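You operate a simulated robot arm through the tools that you are given. There is no shell and no other tool.

You are at the controls of a simulated robot arm. One attempt, no reset.

Task
Seat the green-band beaker in the feed stand and fill the cell in well A to the mark.
Fine: lower the stand's grey head, set the cell dial, push the blue paddle; other beakers, the other cell and both units' other controls stay as they are.

It is judged by the outcome, as a careful person would: the job done as asked, and still so three seconds after it is handed in. It fails if anything else is knocked over, pushed out of place, dropped, spilled or broken.

Robot
A 7-joint arm with a two-finger parallel gripper, fixed in place. Base frame: the origin is on the floor under the middle of its stand, x ahead of it, y to its left, z up. Lengths are in m, angles in rad, forces in N, time in s.
With the tool pointing down near the work surface it reaches from about 0.28 to 0.74 m from the base axis. Its first joint turns from -2.007 to 2.007 rad. Payload 3.91 kg.
The TCP is the grasp point between the finger pads, 0.03 m short of the fingertips. In the tool frame z runs along the fingers and y along their closing line. Largest opening 0.11 m; finger width 0.02, thickness 0.01; the body of the gripper, 0.048 by 0.112 m, starts 0.055 m behind the TCP.
Orientation is that of the tool frame in the base frame, as [roll, pitch, yaw] about the fixed x, y, z axes, in that order (R = Rz(yaw) Ry(pitch) Rx(roll)). With the fingers straight down and closing along the base's y, the tool's x points along the base's -x, its y along +y and its z along -z.

Tools
- The arm moves only by the tool step_arm. Its argument "steps" is a list of rows, each an object (a shift or turn left out is 0, a gripper value left out holds the last) with "dp": the shift along the tool's x, y, z in m, a list of three; "turn": the turn, a rotation vector about the tool's x, y, z in rad, a list of three; "jaw": the closure, from 0 (fully open) to 1 (shut). In form: [{"dp": [tx, ty, tz], "turn": [rx, ry, rz], "jaw": jaw}, ...]. A call has 1 to 20 rows; each row shifts and turns the commanded pose from where the row before left it, along the tool's axes as they then stand. Each row takes 0.2 s and may step no farther than 0.05 m and 0.15 rad from the row before; otherwise, or with a gripper value out of range, the whole call is refused. A pose out of reach is approached as far as the arm can. The call stops where the force on the tool passes 40 N (or 10 N more than at its start, if that is more) or the arm is blocked; 0.2 s more then pass. The fingers move at their own pace (about 0.108 m/s each) and stop on an object; they squeeze with about 28 N. The grip force told is the motor's: it shows also when the fingers shut on nothing. Time passes only in rows, and 0.2 s behind the last, so rows that do not move let the fingers close. The reply holds the time, the measured pose of the TCP, the force on the tool along the base axes, the opening and the grip force, in the units named above and with some noise, with the torque about the TCP (base axes, N m) and any sound that the robot's microphone picked up.
- Cameras (640 x 400 px; columns grow to the right, rows downward): "scene" is fixed at [0.398, 0.4887, 1.7104]; the picture's right is [-0.99, 0.12, 0.00], its down [0.06, 0.48, -0.87] and it looks along [-0.10, -0.87, -0.48] (base axes); focal length 315 px, centre (320, 200). "wrist" rides on the gripper at [0.072, 0.017, -0.103] in the tool frame; the picture's right is [-0.23, 0.97, 0.00], its down [-0.76, -0.18, -0.62] and it looks along [-0.61, -0.14, 0.78] (tool axes); focal length 222 px, centre (320, 200). There is no depth. A picture from a camera that has moved, and an enlarged one, comes with that camera's place and axes in the base frame and with its lens. The place of the scene camera against the robot may be out by one fixed shift of up to 0.018 m in any direction.
- camera(camera): a new picture of that camera. No time passes.
- move_column(by): slides the trunk up (or, below 0, down) by that many m; the arm rides with it, the base frame stays. It gives what a move gives, with no picture.
- enlarge(camera, box): a new picture of the part [left, top, right, bottom] of that camera's present view, enlarged. No time passes.
- close_job(): hands the job in; it is judged then, once.

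Places have to be worked out from the pictures, the camera data and where the tool is seen. Open the gripper and draw the arm clear of the work before you hand the job in, unless the task says otherwise.

The tools are called after "Call:" as a command line: name --argument value ..., lists and objects as JSON in quotes. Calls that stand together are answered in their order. step_arm: Moves the arm, as the interface text tells. Its arguments: {"type":"object","properties":{"steps":{"type":"array"}},"required":["steps"]} The other tools are called the same way: move_column (by) moves the trunk up or down; camera (camera) takes a picture; enlarge (camera, box) takes an enlarged picture of a part of a camera's view; close_job () hands the job in.

At the start:

```text
time_s: 0.0
eef_pos: [0.0573, -0.4666, 1.3651]
tool_rot: [3.142, 0.0, 3.141]
contact_force: [0.2, 0.8, -0.2]
moment: [-0.01, 0.03, -0.03]
width: 0.11
finger_force: 0.1
trunk travel left (down, up): [-0.925, 0.065]
```

scene: 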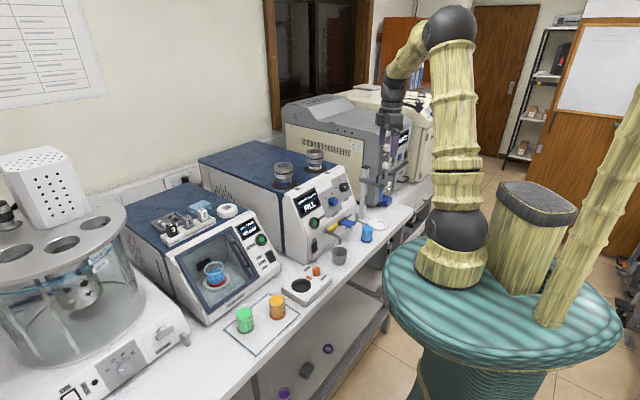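
wrist: 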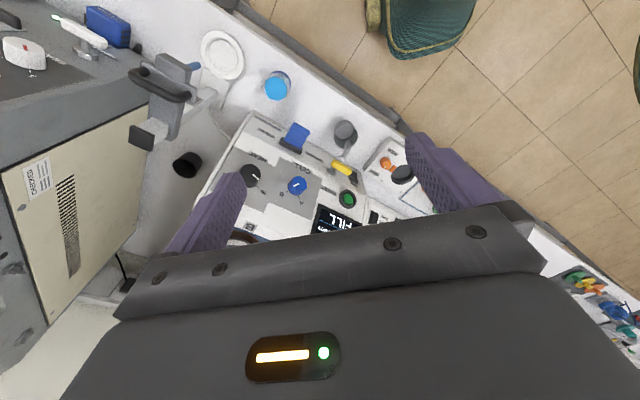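

I'll begin by looking closely at the bench: the beakers, feed stand and the cell unit, before moving anything.

Call:
enlarge --camera "scene" --box '[200, 130, 420, 270]'

Call:
enlarge --camera "scene" --box '[120, 180, 340, 360]'

Call:
enlarge --camera "wrist" --box '[120, 40, 460, 260]'

Call:
enlarge --camera "scene" --box '[0, 140, 200, 400]'

```text
2.86 times, centred on (310, 200) of scene
camera zoom: at [0.398, 0.4887, 1.7104], right [-0.99, 0.12, 0.0], down [0.06, 0.48, -0.87], along [-0.1, -0.87, -0.48], focal length 900 px, centre (349, 200)
```

zoom: 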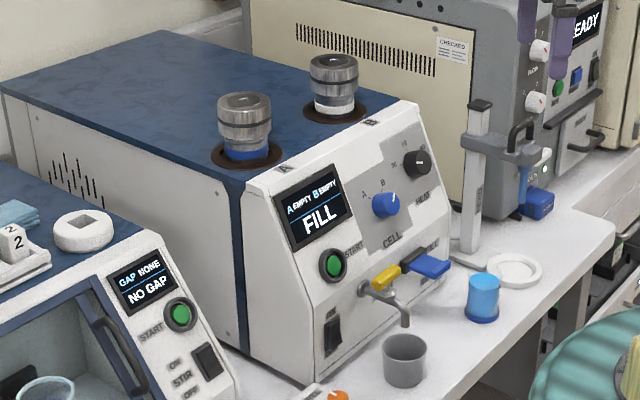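

```text
2.22 times, centred on (230, 270) of scene
camera zoom: at [0.398, 0.4887, 1.7104], right [-0.99, 0.12, 0.0], down [0.06, 0.48, -0.87], along [-0.1, -0.87, -0.48], focal length 700 px, centre (520, 44)
```

zoom: 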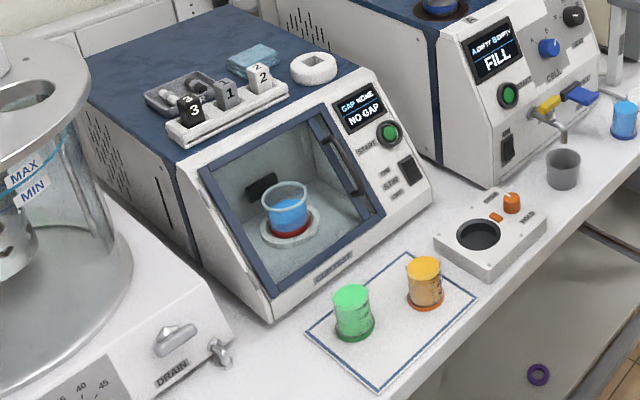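

```text
1.82 times, centred on (290, 150) of wrist
camera zoom: at [-0.0141, -0.4499, 1.4691], right [0.23, 0.97, 0.0], down [0.76, -0.18, 0.62], along [0.61, -0.14, -0.78], focal length 404 px, centre (374, 291)
```

zoom: 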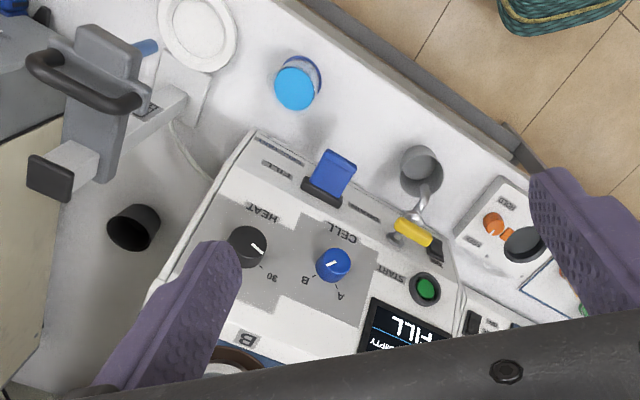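

```text
1.54 times, centred on (100, 270) of scene
camera zoom: at [0.398, 0.4887, 1.7104], right [-0.99, 0.12, 0.0], down [0.06, 0.48, -0.87], along [-0.1, -0.87, -0.48], focal length 485 px, centre (658, 92)
```

zoom: 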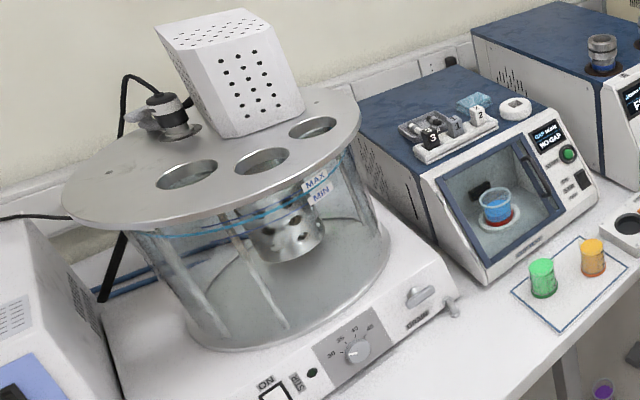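

The feed stand looks like the post with a sliding grey head and white ring beside the FILL unit; the beakers stand on the mat and near the stand. I enlarge the stand, dials and beakers for detail.

Call:
enlarge --camera "scene" --box '[340, 130, 420, 250]'

Call:
enlarge --camera "scene" --box '[290, 170, 370, 250]'

Call:
enlarge --camera "scene" --box '[220, 280, 310, 360]'

Call:
enlarge --camera "scene" --box '[260, 140, 340, 200]'

Call:
enlarge --camera "wrist" --box '[100, 20, 300, 200]'

Call:
enlarge --camera "wrist" --box '[220, 110, 400, 230]'

```text
3.33 times, centred on (380, 190) of scene
camera zoom: at [0.398, 0.4887, 1.7104], right [-0.99, 0.12, 0.0], down [0.06, 0.48, -0.87], along [-0.1, -0.87, -0.48], focal length 1050 px, centre (120, 233)
```

zoom: 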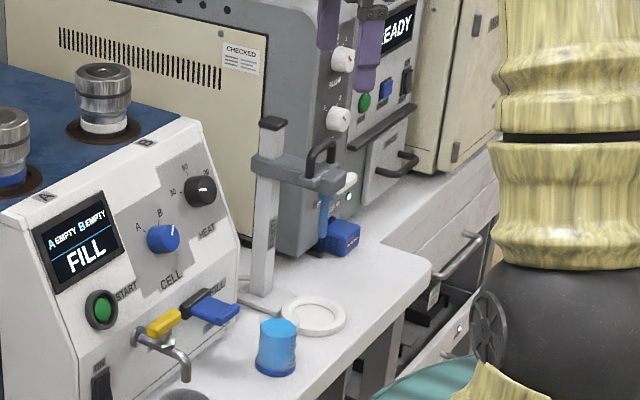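

```text
5.00 times, centred on (330, 210) of scene
camera zoom: at [0.398, 0.4887, 1.7104], right [-0.99, 0.12, 0.0], down [0.06, 0.48, -0.87], along [-0.1, -0.87, -0.48], focal length 1576 px, centre (270, 150)
```

zoom: 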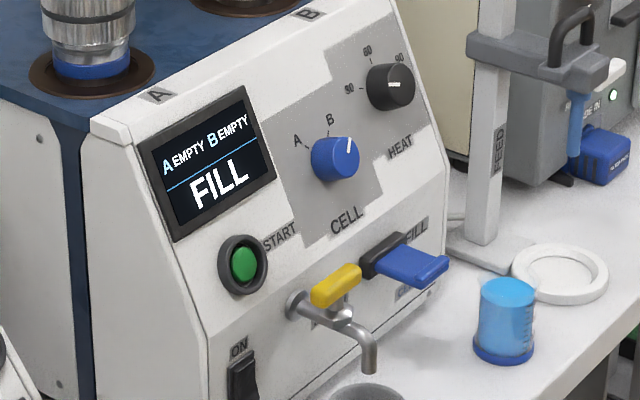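

```text
5.00 times, centred on (265, 320) of scene
camera zoom: at [0.398, 0.4887, 1.7104], right [-0.99, 0.12, 0.0], down [0.06, 0.48, -0.87], along [-0.1, -0.87, -0.48], focal length 1576 px, centre (595, -400)
```

zoom: 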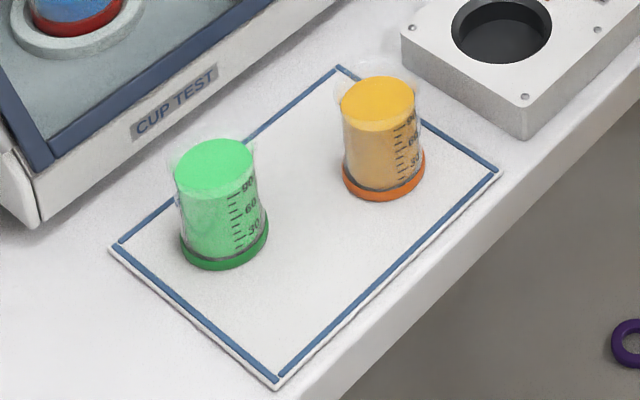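

```text
6.67 times, centred on (300, 170) of scene
camera zoom: at [0.398, 0.4887, 1.7104], right [-0.99, 0.12, 0.0], down [0.06, 0.48, -0.87], along [-0.1, -0.87, -0.48], focal length 2101 px, centre (453, 400)
```

zoom: 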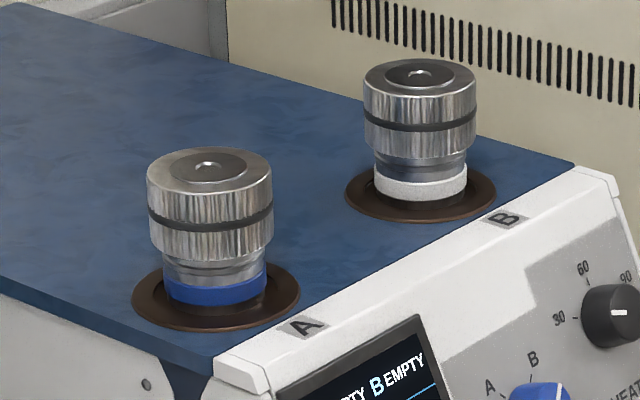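

```text
2.22 times, centred on (200, 110) of wrist
camera zoom: at [-0.0141, -0.4499, 1.4691], right [0.23, 0.97, 0.0], down [0.76, -0.18, 0.62], along [0.61, -0.14, -0.78], focal length 494 px, centre (587, 400)
```

zoom: 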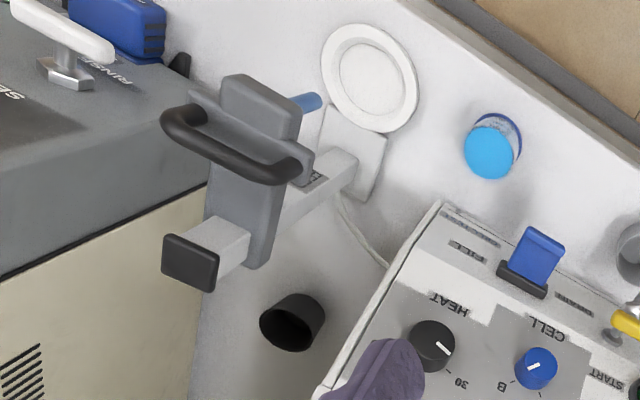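

```text
3.33 times, centred on (310, 170) of wrist
camera zoom: at [-0.0141, -0.4499, 1.4691], right [0.23, 0.97, 0.0], down [0.76, -0.18, 0.62], along [0.61, -0.14, -0.78], focal length 740 px, centre (353, 300)
```

zoom: 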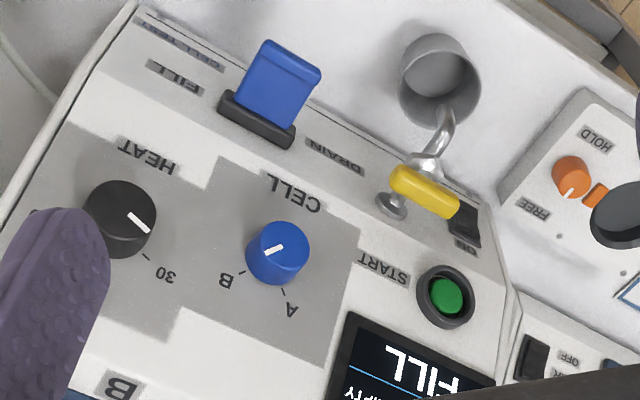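

The green-band beaker is on the mat near (0.54,-0.17); the stand seat is near (-0.01,-0.66) with its dip tube about 0.13 above it, so the beaker must go in from the side with the tool tilted. I first move high toward the mat and start turning the wrist so its camera will sit on the upper side once tilted.

Call:
step_arm --steps '[{"dp": [-0.04, 0.028, 0], "jaw": 0}, {"dp": [-0.04, 0.028, 0]}, {"dp": [-0.04, 0.028, 0]}, {"dp": [-0.04, 0.028, 0]}, {"dp": [-0.04, 0.028, 0]}, {"dp": [-0.04, 0.028, 0]}, {"turn": [0, 0, -0.15]}, {"turn": [0, 0, -0.15]}, {"turn": [0, 0, -0.15]}, {"turn": [0, 0, -0.15]}, {"turn": [0, 0, -0.15]}, {"turn": [0, 0, -0.15]}, {"turn": [0, 0, -0.15]}, {"turn": [0, 0, -0.15]}, {"turn": [0, 0, -0.15]}, {"turn": [0, 0, -0.15]}]'

Call:
camera --camera "scene"

Call:
camera --camera "wrist"

```text
time_s: 3.4
eef_pos: [0.2973, -0.2992, 1.364]
tool_rot: [-3.14, 0.0, -1.639]
contact_force: [-0.6, 0.1, 0.2]
moment: [0.01, 0.02, -0.02]
width: 0.1101
finger_force: 0.0
trunk travel left (down, up): [-0.925, 0.065]
```

```text
taken
```

scene: 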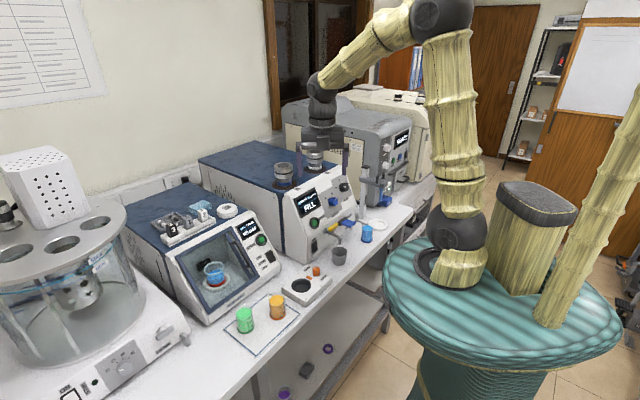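

```text
taken
camera wrist: at [0.2759, -0.3698, 1.4685], right [-0.96, 0.29, 0.0], down [0.23, 0.75, 0.62], along [0.18, 0.6, -0.78], focal length 222 px, centre (320, 200)
```

wrist: 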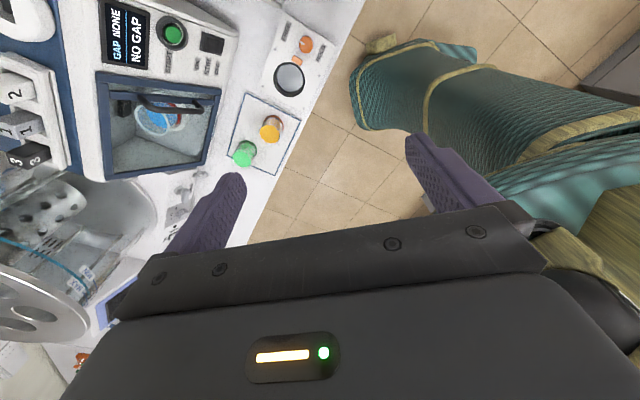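

The turn worked and the wrist camera now sees the mat. I enlarge it to measure the two beakers' places and sizes.

Call:
enlarge --camera "wrist" --box '[210, 30, 330, 200]'

Call:
enlarge --camera "scene" --box '[300, 170, 420, 260]'

```text
2.35 times, centred on (270, 115) of wrist
camera zoom: at [0.2759, -0.3698, 1.4685], right [-0.96, 0.29, 0.0], down [0.23, 0.75, 0.62], along [0.18, 0.6, -0.78], focal length 523 px, centre (438, 400)
```

zoom: 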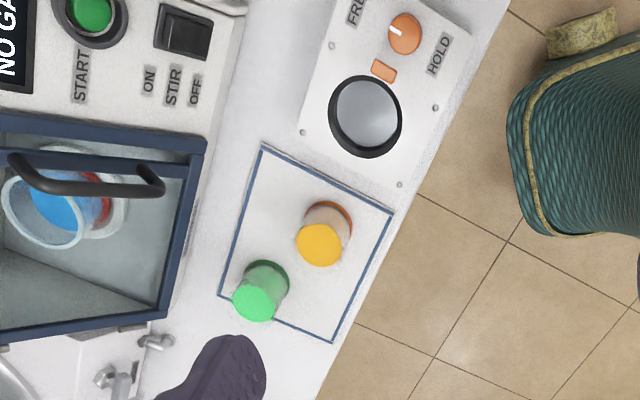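

```text
4.44 times, centred on (360, 215) of scene
camera zoom: at [0.398, 0.4887, 1.7104], right [-0.99, 0.12, 0.0], down [0.06, 0.48, -0.87], along [-0.1, -0.87, -0.48], focal length 1401 px, centre (142, 133)
```

zoom: 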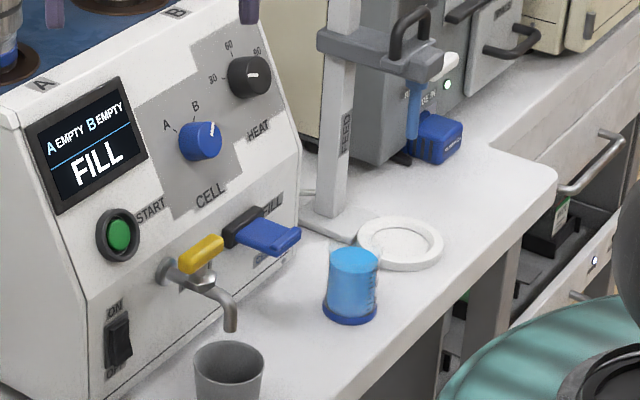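

Green beaker base is about (0.554,-0.163) with orange about 0.11 m to its side; approaching along the bench normal (heading about -55°) clears the others both here and at the stand. I move high to a point in front of the green beaker, then yaw and tilt the tool to about 20° below horizontal.

Call:
step_arm --steps '[{"dp": [-0.0415, -0.0227, 0]}, {"dp": [-0.0415, -0.0227, 0]}, {"dp": [-0.0415, -0.0227, 0]}, {"dp": [-0.0415, -0.0227, 0]}, {"dp": [-0.0415, -0.0227, 0]}, {"dp": [-0.0415, -0.0227, 0]}, {"turn": [0, 0, -0.136]}, {"turn": [0, 0, -0.136]}, {"turn": [0, 0, -0.136]}, {"turn": [0, 0, -0.136]}, {"turn": [0, 0, -0.136]}, {"turn": [0, 0.15, 0]}, {"turn": [0, 0.15, 0]}, {"turn": [0, 0.15, 0]}, {"turn": [0, 0.15, 0]}]'

Call:
camera --camera "scene"

Call:
camera --camera "wrist"

```text
time_s: 6.6
eef_pos: [0.4505, -0.0594, 1.3652]
tool_rot: [-3.141, -0.599, -0.961]
contact_force: [0.1, -0.3, -0.5]
moment: [0.0, -0.03, -0.03]
width: 0.11
finger_force: 0.1
trunk travel left (down, up): [-0.925, 0.065]
```

```text
taken
```

scene: 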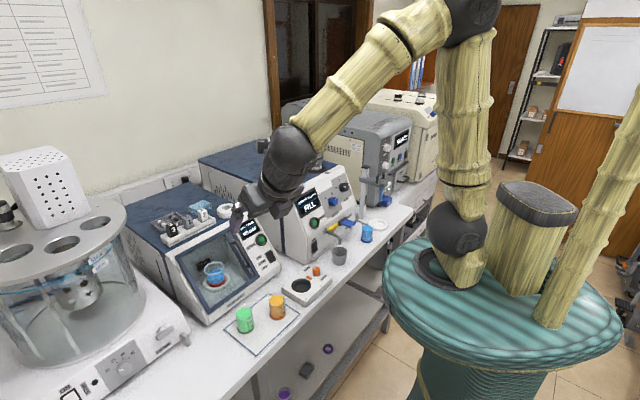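

```text
taken
camera wrist: at [0.439, -0.0701, 1.4921], right [-0.91, -0.4, -0.13], down [-0.42, 0.91, 0.08], along [0.08, 0.13, -0.99], focal length 222 px, centre (320, 200)
```

wrist: 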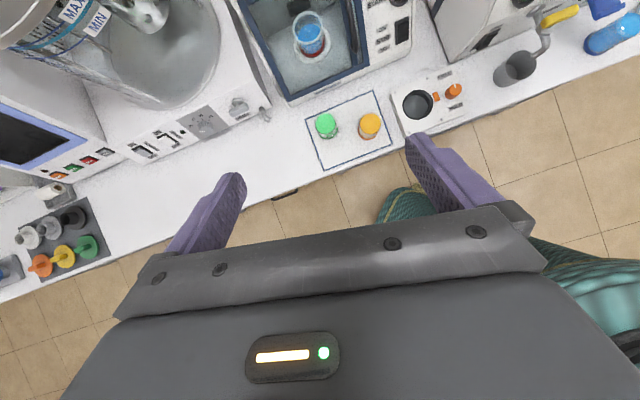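

Tilting works cleanly. I enlarge this nearly straight-down view to refine the positions of the two beakers.

Call:
enlarge --camera "wrist" --box '[270, 70, 450, 180]'

```text
3.56 times, centred on (360, 125) of wrist
camera zoom: at [0.439, -0.0701, 1.4921], right [-0.91, -0.4, -0.13], down [-0.42, 0.91, 0.08], along [0.08, 0.13, -0.99], focal length 790 px, centre (178, 467)
```

zoom: 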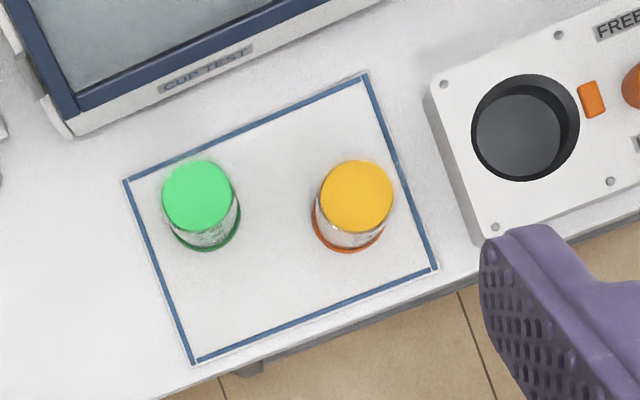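

Two wrist views put the green beaker at about (0.545,-0.169), base z≈0.905, liquid top z≈0.96; orange at (0.449,-0.207). I finish the tilt to ~69° from vertical, line up laterally, and narrow the jaws a little.

Call:
step_arm --steps '[{"turn": [0, 0.15, 0], "jaw": 0.2}, {"turn": [0, 0.15, 0]}, {"turn": [0, 0.15, 0]}, {"turn": [0, 0.15, 0]}, {"dp": [0, -0.015, 0]}, {}]'

Call:
camera --camera "scene"

Call:
camera --camera "wrist"

```text
time_s: 8.0
eef_pos: [0.464, -0.0535, 1.3643]
tool_rot: [-3.141, -1.201, -0.961]
contact_force: [1.1, -0.4, -0.1]
moment: [0.01, -0.02, -0.01]
width: 0.088
finger_force: 0.0
trunk travel left (down, up): [-0.925, 0.065]
```

```text
taken
```

scene: 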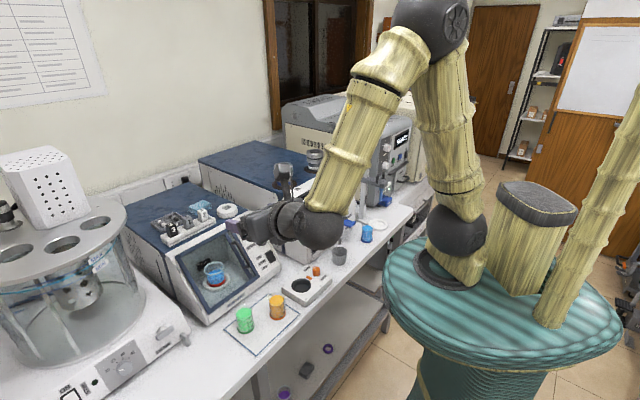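

```text
taken
camera wrist: at [0.4103, -0.0036, 1.4707], right [-0.85, -0.49, -0.21], down [-0.34, 0.8, -0.48], along [0.41, -0.34, -0.85], focal length 222 px, centre (320, 200)
```

wrist: 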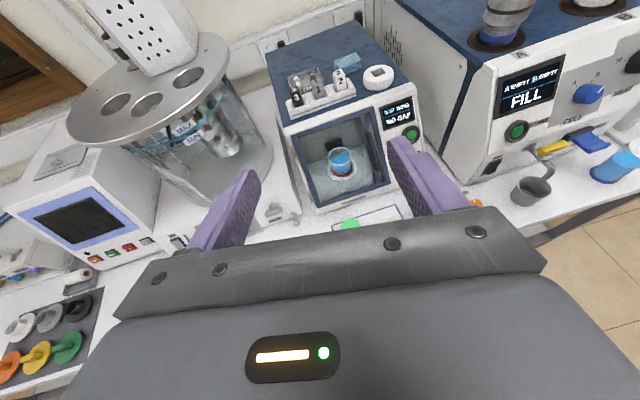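

The pose is as planned and clear of everything. I lower the trunk 0.30 m so the tool comes to about z=1.06, still above and in front of the beaker.

Call:
move_column --by -0.3

Call:
camera --camera "scene"

Call:
camera --camera "wrist"

```text
time_s: 11.0
eef_pos: [0.464, -0.0514, 1.0632]
tool_rot: [-3.141, -1.199, -0.961]
contact_force: [0.6, -0.1, 0.9]
moment: [0.03, -0.01, 0.0]
width: 0.0881
finger_force: 0.1
trunk travel left (down, up): [-0.625, 0.365]
```

```text
taken
```

scene: 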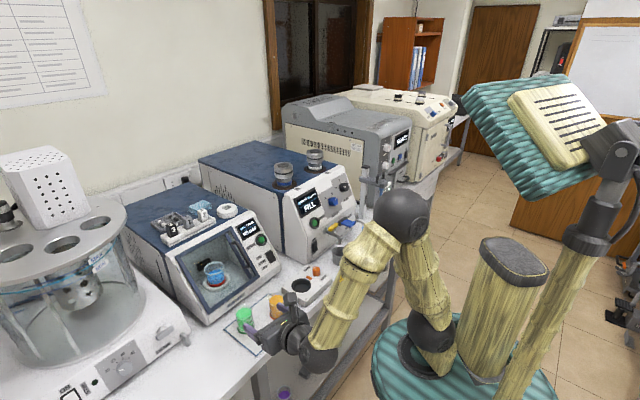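

```text
taken
camera wrist: at [0.4105, -0.0036, 1.1708], right [-0.85, -0.49, -0.21], down [-0.34, 0.8, -0.48], along [0.41, -0.34, -0.85], focal length 222 px, centre (320, 200)
```

wrist: 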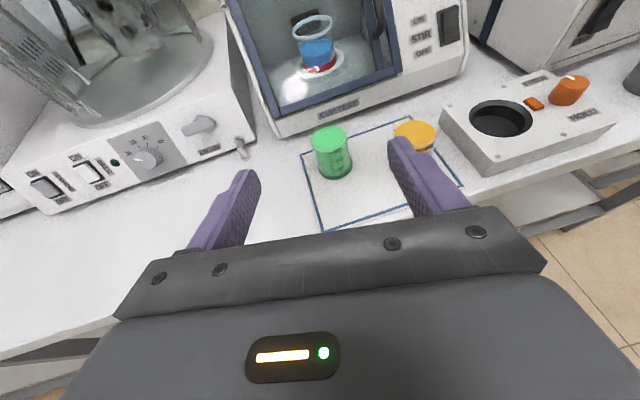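

The trunk lowered with nothing touched. I enlarge the wrist view to pin down the green beaker relative to the fingers.

Call:
enlarge --camera "wrist" --box '[280, 90, 460, 210]'

```text
3.33 times, centred on (370, 150) of wrist
camera zoom: at [0.4105, -0.0036, 1.1708], right [-0.85, -0.49, -0.21], down [-0.34, 0.8, -0.48], along [0.41, -0.34, -0.85], focal length 740 px, centre (153, 367)
```

zoom: 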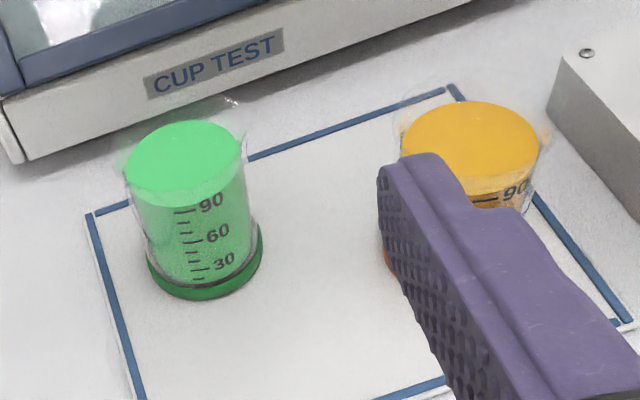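

Beaker confirmed at about (0.546,-0.170), lateral alignment within a mm. I lower the TCP to z≈0.943 and advance 0.10 m of the 0.144 m, then check.

Call:
step_arm --steps '[{"dp": [-0.0373, 0, 0.0145]}, {"dp": [-0.0373, 0, 0.0145]}, {"dp": [-0.0373, 0, 0.0145]}, {"dp": [0.0121, 0, 0.0311]}, {"dp": [0.0121, 0, 0.0311]}, {"dp": [0.0121, 0, 0.0311]}]'

Call:
camera --camera "wrist"

Call:
enlarge --camera "scene" --box '[200, 260, 360, 380]'

```text
time_s: 12.4
eef_pos: [0.5202, -0.1362, 0.943]
tool_rot: [3.141, -1.2, -0.963]
contact_force: [0.5, 0.7, -0.1]
moment: [-0.01, 0.0, -0.05]
width: 0.0881
finger_force: 0.1
trunk travel left (down, up): [-0.625, 0.365]
```

```text
taken
camera wrist: at [0.4678, -0.0879, 1.0499], right [-0.85, -0.49, -0.21], down [-0.34, 0.8, -0.48], along [0.41, -0.34, -0.85], focal length 222 px, centre (320, 200)
```

wrist: 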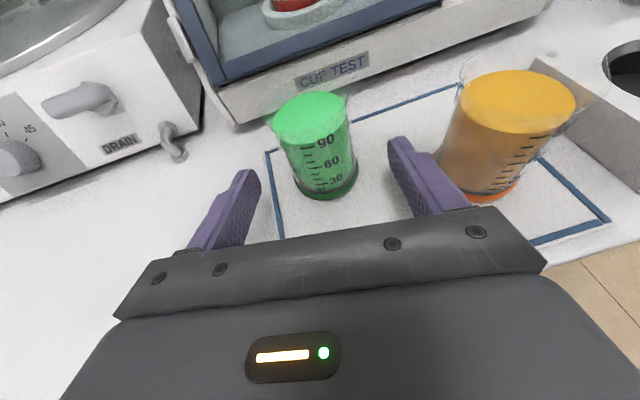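

```text
3.33 times, centred on (280, 320) of scene
camera zoom: at [0.398, 0.4887, 1.7104], right [-0.99, 0.12, 0.0], down [0.06, 0.48, -0.87], along [-0.1, -0.87, -0.48], focal length 1050 px, centre (453, -200)
```

zoom: 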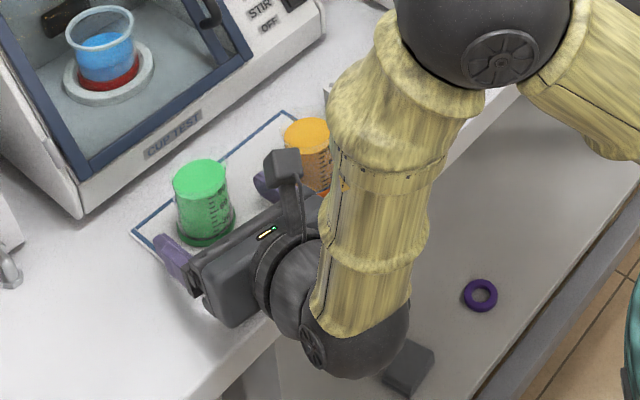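

The fingers straddle the beaker centrally with good clearance to the orange one. I advance the last 0.04 m and close the fingers.

Call:
step_arm --steps '[{"dp": [0.0073, 0, 0.0187]}, {"dp": [0.0073, 0, 0.0187]}, {}, {"jaw": 0.5}, {"jaw": 0.7}, {"jaw": 0.7}, {"jaw": 0.7}]'

Call:
camera --camera "wrist"

Call:
enlarge --camera "scene" --box '[200, 260, 360, 380]'

```text
time_s: 14.0
eef_pos: [0.5438, -0.1682, 0.9453]
tool_rot: [3.141, -1.201, -0.961]
contact_force: [0.0, 0.5, 0.6]
moment: [0.01, -0.05, -0.04]
width: 0.0479
finger_force: 27.8
trunk travel left (down, up): [-0.625, 0.365]
```

```text
taken
camera wrist: at [0.4911, -0.12, 1.0508], right [-0.85, -0.49, -0.21], down [-0.34, 0.8, -0.48], along [0.41, -0.34, -0.85], focal length 222 px, centre (320, 200)
```

wrist: 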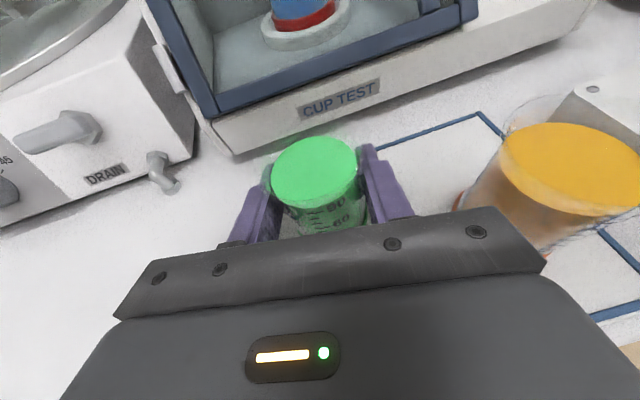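

```text
3.33 times, centred on (280, 320) of scene
camera zoom: at [0.398, 0.4887, 1.7104], right [-0.99, 0.12, 0.0], down [0.06, 0.48, -0.87], along [-0.1, -0.87, -0.48], focal length 1050 px, centre (453, -200)
```

zoom: 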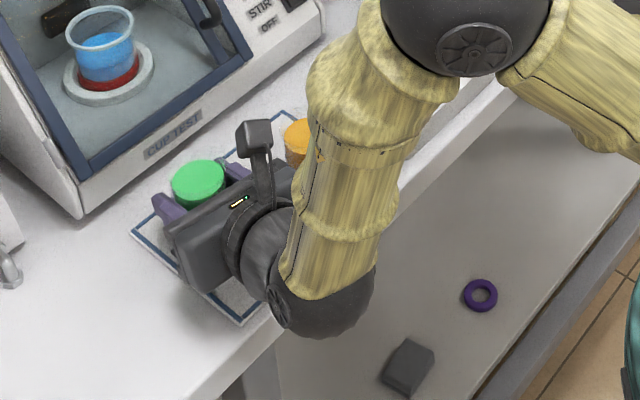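

Beaker is gripped (48 mm, 28 N). I lift a little to check it comes cleanly, before raising the trunk.

Call:
step_arm --steps '[{"dp": [0.0047, 0, -0.0018]}, {"dp": [0.0093, 0, -0.0036]}, {"dp": [0.0093, 0, -0.0036]}, {}]'

Call:
enlarge --camera "scene" --box '[200, 260, 360, 380]'

Call:
camera --camera "wrist"

```text
time_s: 15.0
eef_pos: [0.5448, -0.1673, 0.9698]
tool_rot: [3.14, -1.199, -0.962]
contact_force: [0.1, 0.7, -1.2]
moment: [0.0, -0.03, 0.02]
width: 0.048
finger_force: 28.5
trunk travel left (down, up): [-0.625, 0.365]
```

```text
3.33 times, centred on (280, 320) of scene
camera zoom: at [0.398, 0.4887, 1.7104], right [-0.99, 0.12, 0.0], down [0.06, 0.48, -0.87], along [-0.1, -0.87, -0.48], focal length 1050 px, centre (453, -200)
```

zoom: 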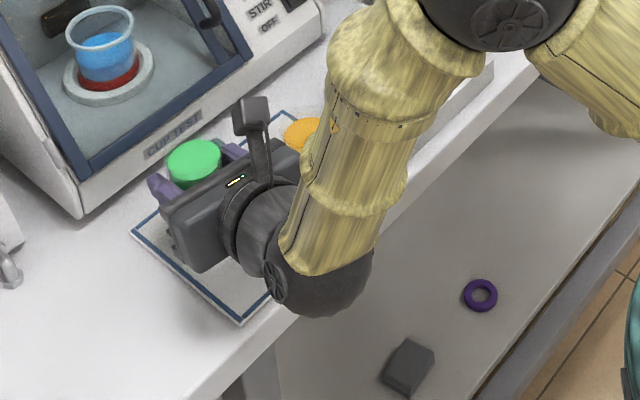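

```text
taken
camera wrist: at [0.4915, -0.1196, 1.0757], right [-0.85, -0.49, -0.21], down [-0.34, 0.8, -0.48], along [0.41, -0.34, -0.85], focal length 222 px, centre (320, 200)
```

wrist: 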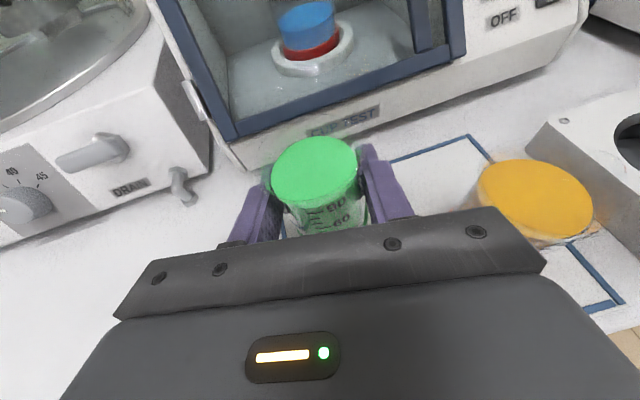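

The beaker rises with the gripper (about 1.2 N) and stays level. I raise the trunk 0.28 m to carry it above all the controls.

Call:
move_column --by 0.28

Call:
camera --camera "scene"

```text
time_s: 17.8
eef_pos: [0.5459, -0.1678, 1.2495]
tool_rot: [3.139, -1.199, -0.963]
contact_force: [0.3, -0.2, -0.8]
moment: [0.02, 0.0, -0.01]
width: 0.0478
finger_force: 28.2
trunk travel left (down, up): [-0.905, 0.085]
```

```text
taken
```

scene: 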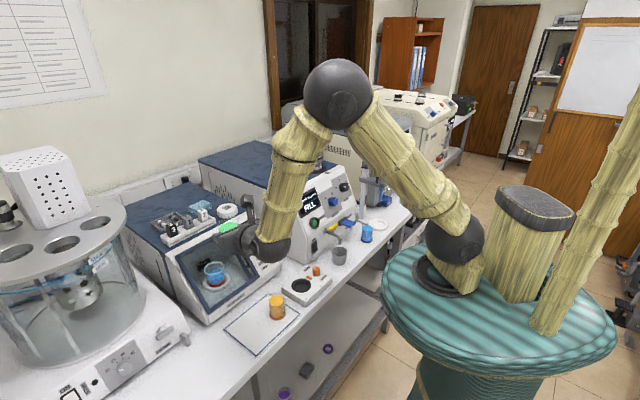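

Everything is well below the carried beaker now. I translate level at z≈1.25 over the front of the HOLD block toward a waypoint at about (0.25,-0.44).

Call:
step_arm --steps '[{"dp": [0.001, 0.02, 0.0025]}, {"dp": [0.00195, 0.0398, 0.00502]}, {"dp": [0.00195, 0.0398, 0.00502]}, {"dp": [0.00195, 0.0398, 0.00502]}, {"dp": [0.00195, 0.0398, 0.00502]}, {"dp": [0.00195, 0.0398, 0.00502]}, {"dp": [0.00195, 0.0398, 0.00502]}, {"dp": [0.00195, 0.0398, 0.00502]}, {"dp": [0.00195, 0.0398, 0.00502]}, {"dp": [0.00195, 0.0398, 0.00502]}, {"dp": [0.001, 0.02, 0.0025]}]'

Call:
camera --camera "scene"

Call:
camera --camera "wrist"

```text
time_s: 20.2
eef_pos: [0.3152, -0.4365, 1.265]
tool_rot: [-3.136, -1.197, -0.972]
contact_force: [-0.8, -0.3, -1.2]
moment: [-0.01, 0.03, 0.02]
width: 0.0478
finger_force: 27.6
out of reach, approached as far as the arm can: row 5, 6, 7, 9, 10, 11
trunk travel left (down, up): [-0.905, 0.085]
```

```text
taken
```

scene: 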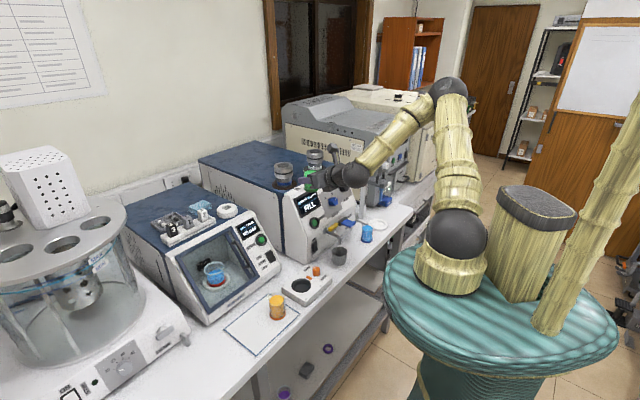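

```text
taken
camera wrist: at [0.2613, -0.3888, 1.3711], right [-0.85, -0.48, -0.21], down [-0.34, 0.81, -0.48], along [0.41, -0.34, -0.85], focal length 222 px, centre (320, 200)
```

wrist: 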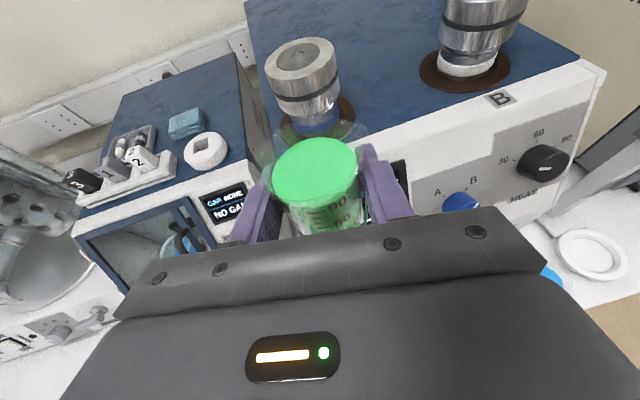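

The arm hit its inner reach limit and stopped at (0.315,-0.437,1.265); the beaker is level and clear of the cells by over 0.1 m. I make a tiny 0.02 m forward step to see where the commanded pose now stands.

Call:
step_arm --steps '[{"dp": [0.0036, 0, 0.0093]}, {"dp": [0.0036, 0, 0.0093]}]'

```text
time_s: 20.8
eef_pos: [0.3316, -0.4518, 1.263]
tool_rot: [3.138, -1.198, -0.961]
contact_force: [0.3, -0.4, -1.0]
moment: [0.0, -0.02, 0.0]
width: 0.0478
finger_force: 28.3
trunk travel left (down, up): [-0.905, 0.085]
```

The commanded pose follows the reached one, now (0.332,-0.452,1.263). I swing in an arc around the base with the heading turning gradually, six rows first.

Call:
step_arm --steps '[{"dp": [-0.001, 0.0375, -0.0026], "turn": [-0.02212, 0, 0.0086]}, {"dp": [-0.0016, 0.0373, -0.0041], "turn": [-0.02212, 0, 0.0086]}, {"dp": [-0.0022, 0.0368, -0.0055], "turn": [-0.02212, 0, 0.0086]}, {"dp": [-0.0028, 0.0363, -0.0071], "turn": [-0.02212, 0, 0.0086]}, {"dp": [-0.0033, 0.0359, -0.0086], "turn": [-0.02212, 0, 0.0086]}, {"dp": [-0.0038, 0.0353, -0.0099], "turn": [-0.02212, 0, 0.0086]}]'

Call:
camera --camera "wrist"

```text
time_s: 22.2
eef_pos: [0.2764, -0.5182, 1.2926]
tool_rot: [3.129, -1.194, -1.105]
contact_force: [0.1, 0.3, -1.7]
moment: [-0.02, -0.04, 0.01]
width: 0.0479
finger_force: 28.0
out of reach, approached as far as the arm can: row 1, 2, 3, 4, 5, 6
trunk travel left (down, up): [-0.905, 0.085]
```

```text
taken
camera wrist: at [0.2308, -0.4632, 1.3986], right [-0.91, -0.35, -0.21], down [-0.22, 0.85, -0.48], along [0.35, -0.39, -0.85], focal length 222 px, centre (320, 200)
```

wrist: 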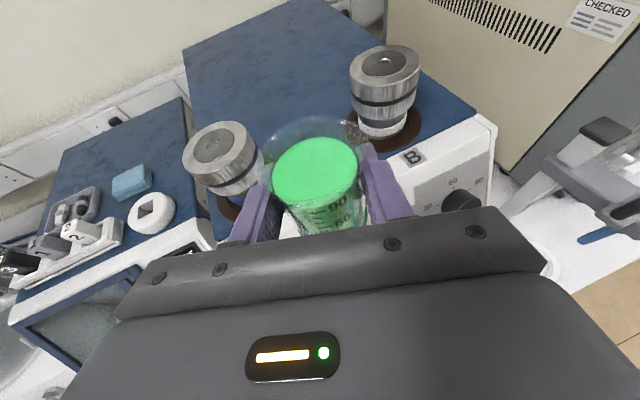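

The arm again reports out of reach and drifted outward and up to (0.276,-0.518,1.293). Before going on I look at the arm's posture to see what limits it.

Call:
camera --camera "scene"

Call:
enlarge --camera "scene" --box '[260, 60, 520, 300]'

```text
taken
```

scene: 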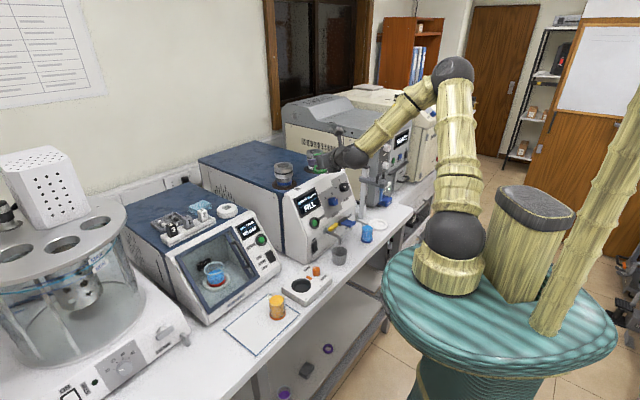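

```text
1.67 times, centred on (390, 180) of scene
camera zoom: at [0.398, 0.4887, 1.7104], right [-0.99, 0.12, 0.0], down [0.06, 0.48, -0.87], along [-0.1, -0.87, -0.48], focal length 525 px, centre (203, 233)
```

zoom: 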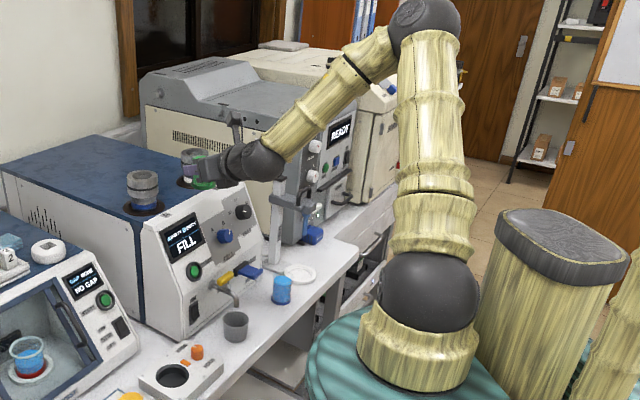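

All the stops share one thing: the tool heading can't swing past the wrist's own azimuth (a joint stop), so in this wrist posture I can't come at the stand from the side clear of the blue beaker. I'll back out the way I came and set the green beaker down on free bench left of the mat (about (0.60,-0.04)) to re-grasp it with the wrist the other way.

Call:
step_arm --steps '[{"dp": [-0.0035, -0.0163, -0.009]}, {"dp": [-0.007, -0.0326, -0.018]}, {"dp": [-0.007, -0.0326, -0.018]}, {"dp": [-0.007, -0.0326, -0.018]}, {"dp": [-0.007, -0.0326, -0.018]}, {"dp": [-0.007, -0.0326, -0.018]}, {"dp": [-0.007, -0.0326, -0.018]}, {"dp": [-0.007, -0.0326, -0.018]}, {"dp": [-0.0035, -0.0163, -0.009]}]'

```text
time_s: 24.2
eef_pos: [0.4403, -0.261, 1.2926]
tool_rot: [3.14, -1.201, -1.104]
contact_force: [-0.2, 0.3, -1.0]
moment: [-0.01, 0.04, -0.02]
width: 0.0478
finger_force: 28.0
trunk travel left (down, up): [-0.905, 0.085]
```

Back in range with the orientation exact. I continue to above the free spot, turning the heading to about -40°.

Call:
step_arm --steps '[{"dp": [-0.0058, -0.0304, -0.0148], "turn": [0.0466, 0, -0.0181]}, {"dp": [-0.0052, -0.0312, -0.0134], "turn": [0.0466, 0, -0.0181]}, {"dp": [-0.0047, -0.0319, -0.012], "turn": [0.0466, 0, -0.0181]}, {"dp": [-0.0041, -0.0324, -0.0104], "turn": [0.0466, 0, -0.0181]}, {"dp": [-0.0034, -0.0329, -0.0089], "turn": [0.0466, 0, -0.0181]}, {"dp": [-0.0029, -0.0334, -0.0075], "turn": [0.0466, 0, -0.0181]}, {"dp": [-0.0022, -0.0337, -0.0058], "turn": [0.0466, 0, -0.0181]}, {"dp": [-0.0016, -0.034, -0.0042], "turn": [0.0466, 0, -0.0181]}]'

Call:
camera --camera "wrist"

Call:
camera --camera "scene"

```text
time_s: 26.0
eef_pos: [0.5994, -0.0389, 1.2923]
tool_rot: [3.139, -1.198, -0.702]
contact_force: [-0.5, 0.5, -1.9]
moment: [-0.01, -0.04, 0.0]
width: 0.0476
finger_force: 28.1
trunk travel left (down, up): [-0.905, 0.085]
```

```text
taken
camera wrist: at [0.5359, -0.0066, 1.3982], right [-0.69, -0.69, -0.21], down [-0.54, 0.69, -0.48], along [0.48, -0.22, -0.85], focal length 222 px, centre (320, 200)
```

wrist: 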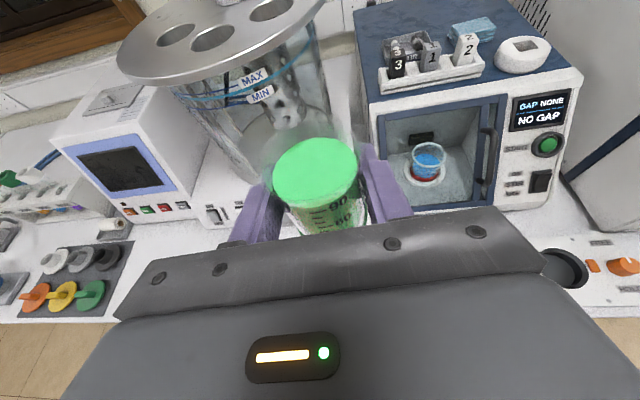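

```text
taken
```

scene: 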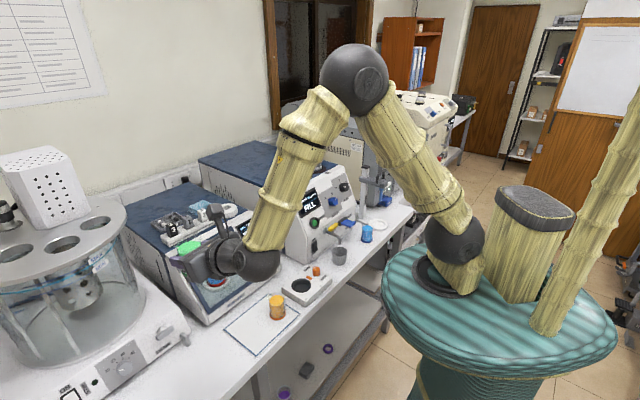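

The beaker is level above clear bench left of the mat. I lower the trunk 0.325 m to bring its base just above the surface.

Call:
move_column --by -0.325

Call:
camera --camera "wrist"

Call:
enlarge --camera "scene" --box '[160, 240, 360, 400]'

```text
time_s: 29.2
eef_pos: [0.5995, -0.041, 0.9682]
tool_rot: [3.14, -1.201, -0.704]
contact_force: [-0.5, 0.4, -1.9]
moment: [0.0, -0.02, 0.0]
width: 0.0478
finger_force: 28.4
trunk travel left (down, up): [-0.58, 0.41]
```

```text
taken
camera wrist: at [0.535, -0.0076, 1.0735], right [-0.69, -0.69, -0.21], down [-0.54, 0.69, -0.48], along [0.48, -0.22, -0.85], focal length 222 px, centre (320, 200)
```

wrist: 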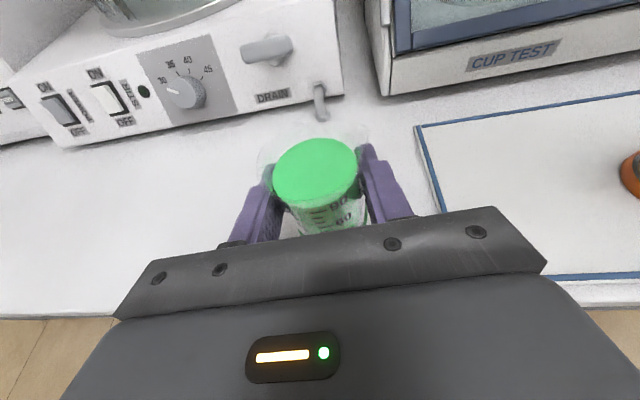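

```text
2.50 times, centred on (260, 320) of scene
camera zoom: at [0.398, 0.4887, 1.7104], right [-0.99, 0.12, 0.0], down [0.06, 0.48, -0.87], along [-0.1, -0.87, -0.48], focal length 788 px, centre (470, -100)
```

zoom: 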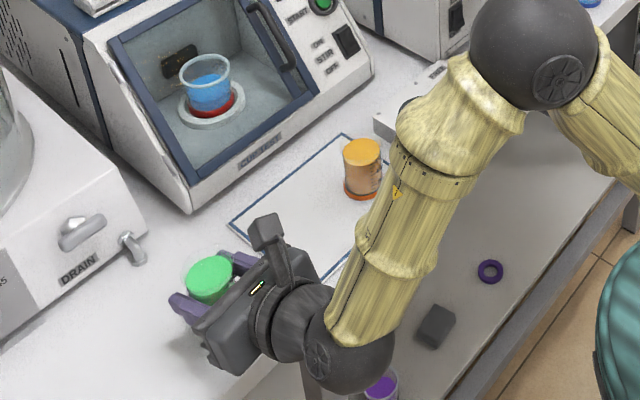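

The spot is clear on all sides. I lower in small steps until the base touches.

Call:
step_arm --steps '[{"dp": [-0.0075, 0, 0.0029]}, {"dp": [-0.0075, 0, 0.0029]}, {"dp": [-0.0028, 0, 0.0011]}]'

```text
time_s: 30.0
eef_pos: [0.5997, -0.0405, 0.9475]
tool_rot: [3.14, -1.197, -0.704]
contact_force: [0.4, 1.1, -1.0]
moment: [0.02, 0.01, 0.0]
width: 0.0476
finger_force: 27.7
trunk travel left (down, up): [-0.58, 0.41]
```

Call:
step_arm --steps '[{"dp": [-0.0019, 0, 0.0007]}, {}]'

```text
time_s: 30.6
eef_pos: [0.6, -0.0404, 0.9454]
tool_rot: [3.139, -1.198, -0.701]
contact_force: [-0.2, 0.4, -1.4]
moment: [-0.04, -0.01, -0.01]
width: 0.0475
finger_force: 28.0
trunk travel left (down, up): [-0.58, 0.41]
```

Still only the beaker's weight is felt at z=0.945; I go on down in 1.5 mm steps, watching the vertical force.

Call:
step_arm --steps '[{"dp": [-0.0014, 0, 0.00054]}, {}, {"dp": [-0.0014, 0, 0.00054]}, {}]'

```text
time_s: 31.6
eef_pos: [0.5993, -0.0406, 0.9443]
tool_rot: [3.139, -1.198, -0.704]
contact_force: [-0.4, -0.1, -0.2]
moment: [0.01, -0.01, -0.02]
width: 0.0476
finger_force: 27.4
trunk travel left (down, up): [-0.58, 0.41]
```

Call:
step_arm --steps '[{"dp": [-0.0014, 0, 0.00054]}, {}]'

Call:
enlarge --camera "scene" --box '[190, 290, 270, 360]'

```text
time_s: 32.2
eef_pos: [0.5996, -0.0397, 0.9439]
tool_rot: [-3.14, -1.202, -0.705]
contact_force: [2.5, 2.3, 7.6]
moment: [-0.06, -0.18, 0.01]
width: 0.0476
finger_force: 28.1
trunk travel left (down, up): [-0.58, 0.41]
```

```text
5.71 times, centred on (230, 325) of scene
camera zoom: at [0.398, 0.4887, 1.7104], right [-0.99, 0.12, 0.0], down [0.06, 0.48, -0.87], along [-0.1, -0.87, -0.48], focal length 1801 px, centre (834, -514)
```

zoom: 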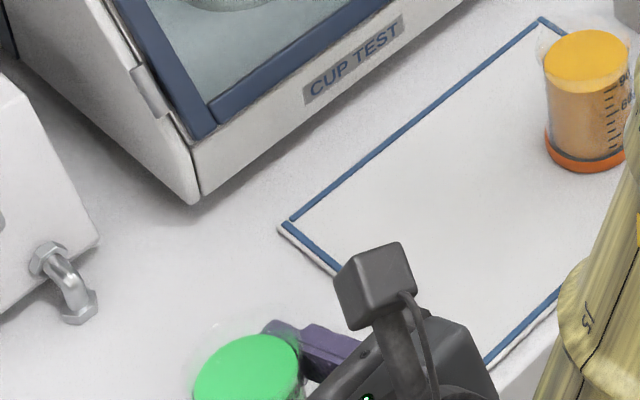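

The beaker is on the bench (7.6 N upward). I ease the load, open the fingers, and draw straight back.

Call:
step_arm --steps '[{"dp": [0.0014, 0, -0.00054]}, {"jaw": 0.5}, {"jaw": 0.4}, {"jaw": 0.2}, {}, {"dp": [-0.0109, 0, -0.028]}, {"dp": [-0.0145, 0, -0.0373]}, {"dp": [-0.0145, 0, -0.0373]}, {"dp": [-0.0145, 0, -0.0373]}]'

Call:
camera --camera "wrist"

Call:
camera --camera "scene"

```text
time_s: 34.2
eef_pos: [0.4839, 0.0592, 0.9438]
tool_rot: [-3.141, -1.2, -0.704]
contact_force: [0.2, -0.1, -1.0]
moment: [-0.02, 0.04, 0.01]
width: 0.088
finger_force: 0.1
trunk travel left (down, up): [-0.58, 0.41]
```

```text
taken
camera wrist: at [0.4202, 0.0924, 1.0503], right [-0.69, -0.69, -0.21], down [-0.54, 0.69, -0.48], along [0.48, -0.22, -0.85], focal length 222 px, centre (320, 200)
```

wrist: 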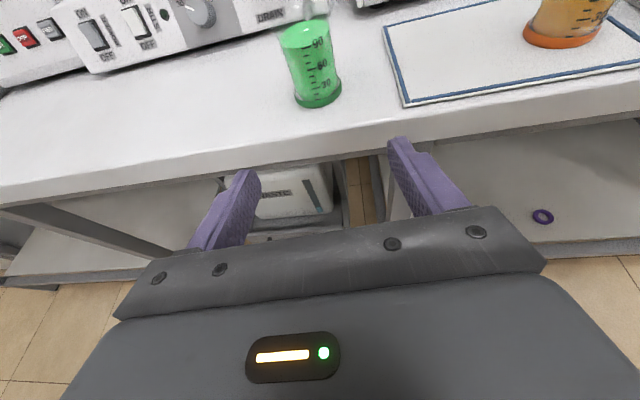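

```text
taken
```

scene: 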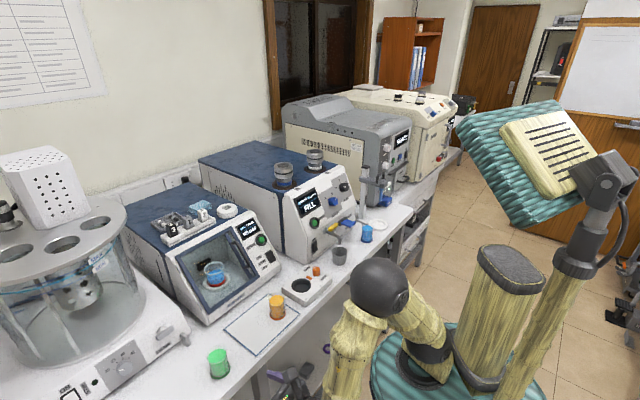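

The green beaker stands upright at the free spot and the fingers are clear. I raise the trunk 0.3 m and un-tilt the empty tool so I can redo the tilt from the other side.

Call:
move_column --by 0.32

Call:
step_arm --steps '[{"turn": [0, -0.15, 0]}, {"turn": [0, -0.15, 0]}, {"turn": [0, -0.15, 0]}, {"turn": [0, -0.15, 0]}, {"turn": [0, -0.15, 0]}, {"turn": [0, -0.15, 0]}, {"turn": [0, -0.15, 0]}, {"turn": [0, -0.15, 0]}]'

Call:
camera --camera "scene"

```text
time_s: 37.4
eef_pos: [0.4846, 0.0588, 1.2644]
tool_rot: [3.141, -1.2, -0.703]
contact_force: [0.7, 0.2, 0.6]
moment: [-0.04, -0.04, 0.0]
width: 0.088
finger_force: 0.2
trunk travel left (down, up): [-0.9, 0.09]
```

```text
time_s: 39.2
eef_pos: [0.485, 0.0575, 1.2649]
tool_rot: [-3.141, 0.003, -0.705]
contact_force: [0.3, -0.3, 0.0]
moment: [-0.01, 0.02, -0.01]
width: 0.0881
finger_force: 0.1
trunk travel left (down, up): [-0.9, 0.09]
```

```text
taken
```

scene: 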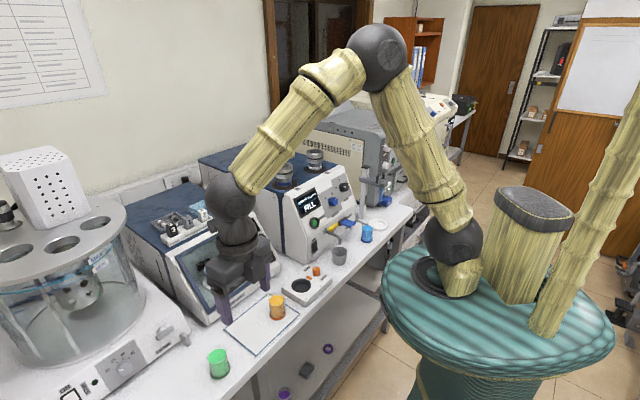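

The tool is straight down again with the arm in a normal posture. I now yaw it so the camera side faces about +35° (the other side of radial) and see whether it is reachable.

Call:
step_arm --steps '[{"turn": [0, 0, -0.145]}, {"turn": [0, 0, -0.145]}, {"turn": [0, 0, -0.145]}, {"turn": [0, 0, -0.145]}, {"turn": [0, 0, -0.145]}, {"turn": [0, 0, -0.145]}, {"turn": [0, 0, -0.145]}, {"turn": [0, 0, -0.145]}, {"turn": [0, 0, -0.145]}]'

Call:
camera --camera "scene"

```text
time_s: 41.2
eef_pos: [0.4846, 0.057, 1.2649]
tool_rot: [-3.138, 0.0, 0.603]
contact_force: [0.5, 0.0, 0.2]
moment: [0.02, 0.0, 0.02]
width: 0.0879
finger_force: 0.1
trunk travel left (down, up): [-0.9, 0.09]
```

```text
taken
```

scene: 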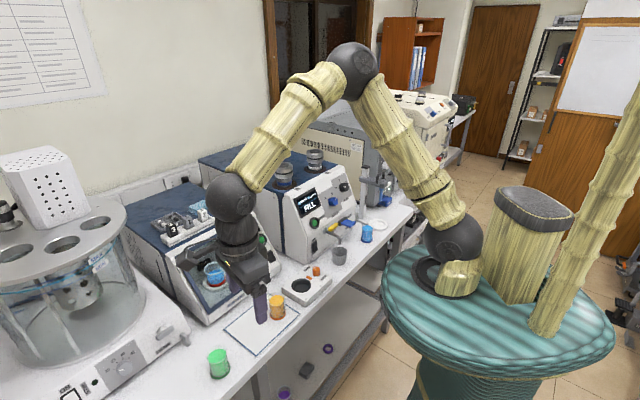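

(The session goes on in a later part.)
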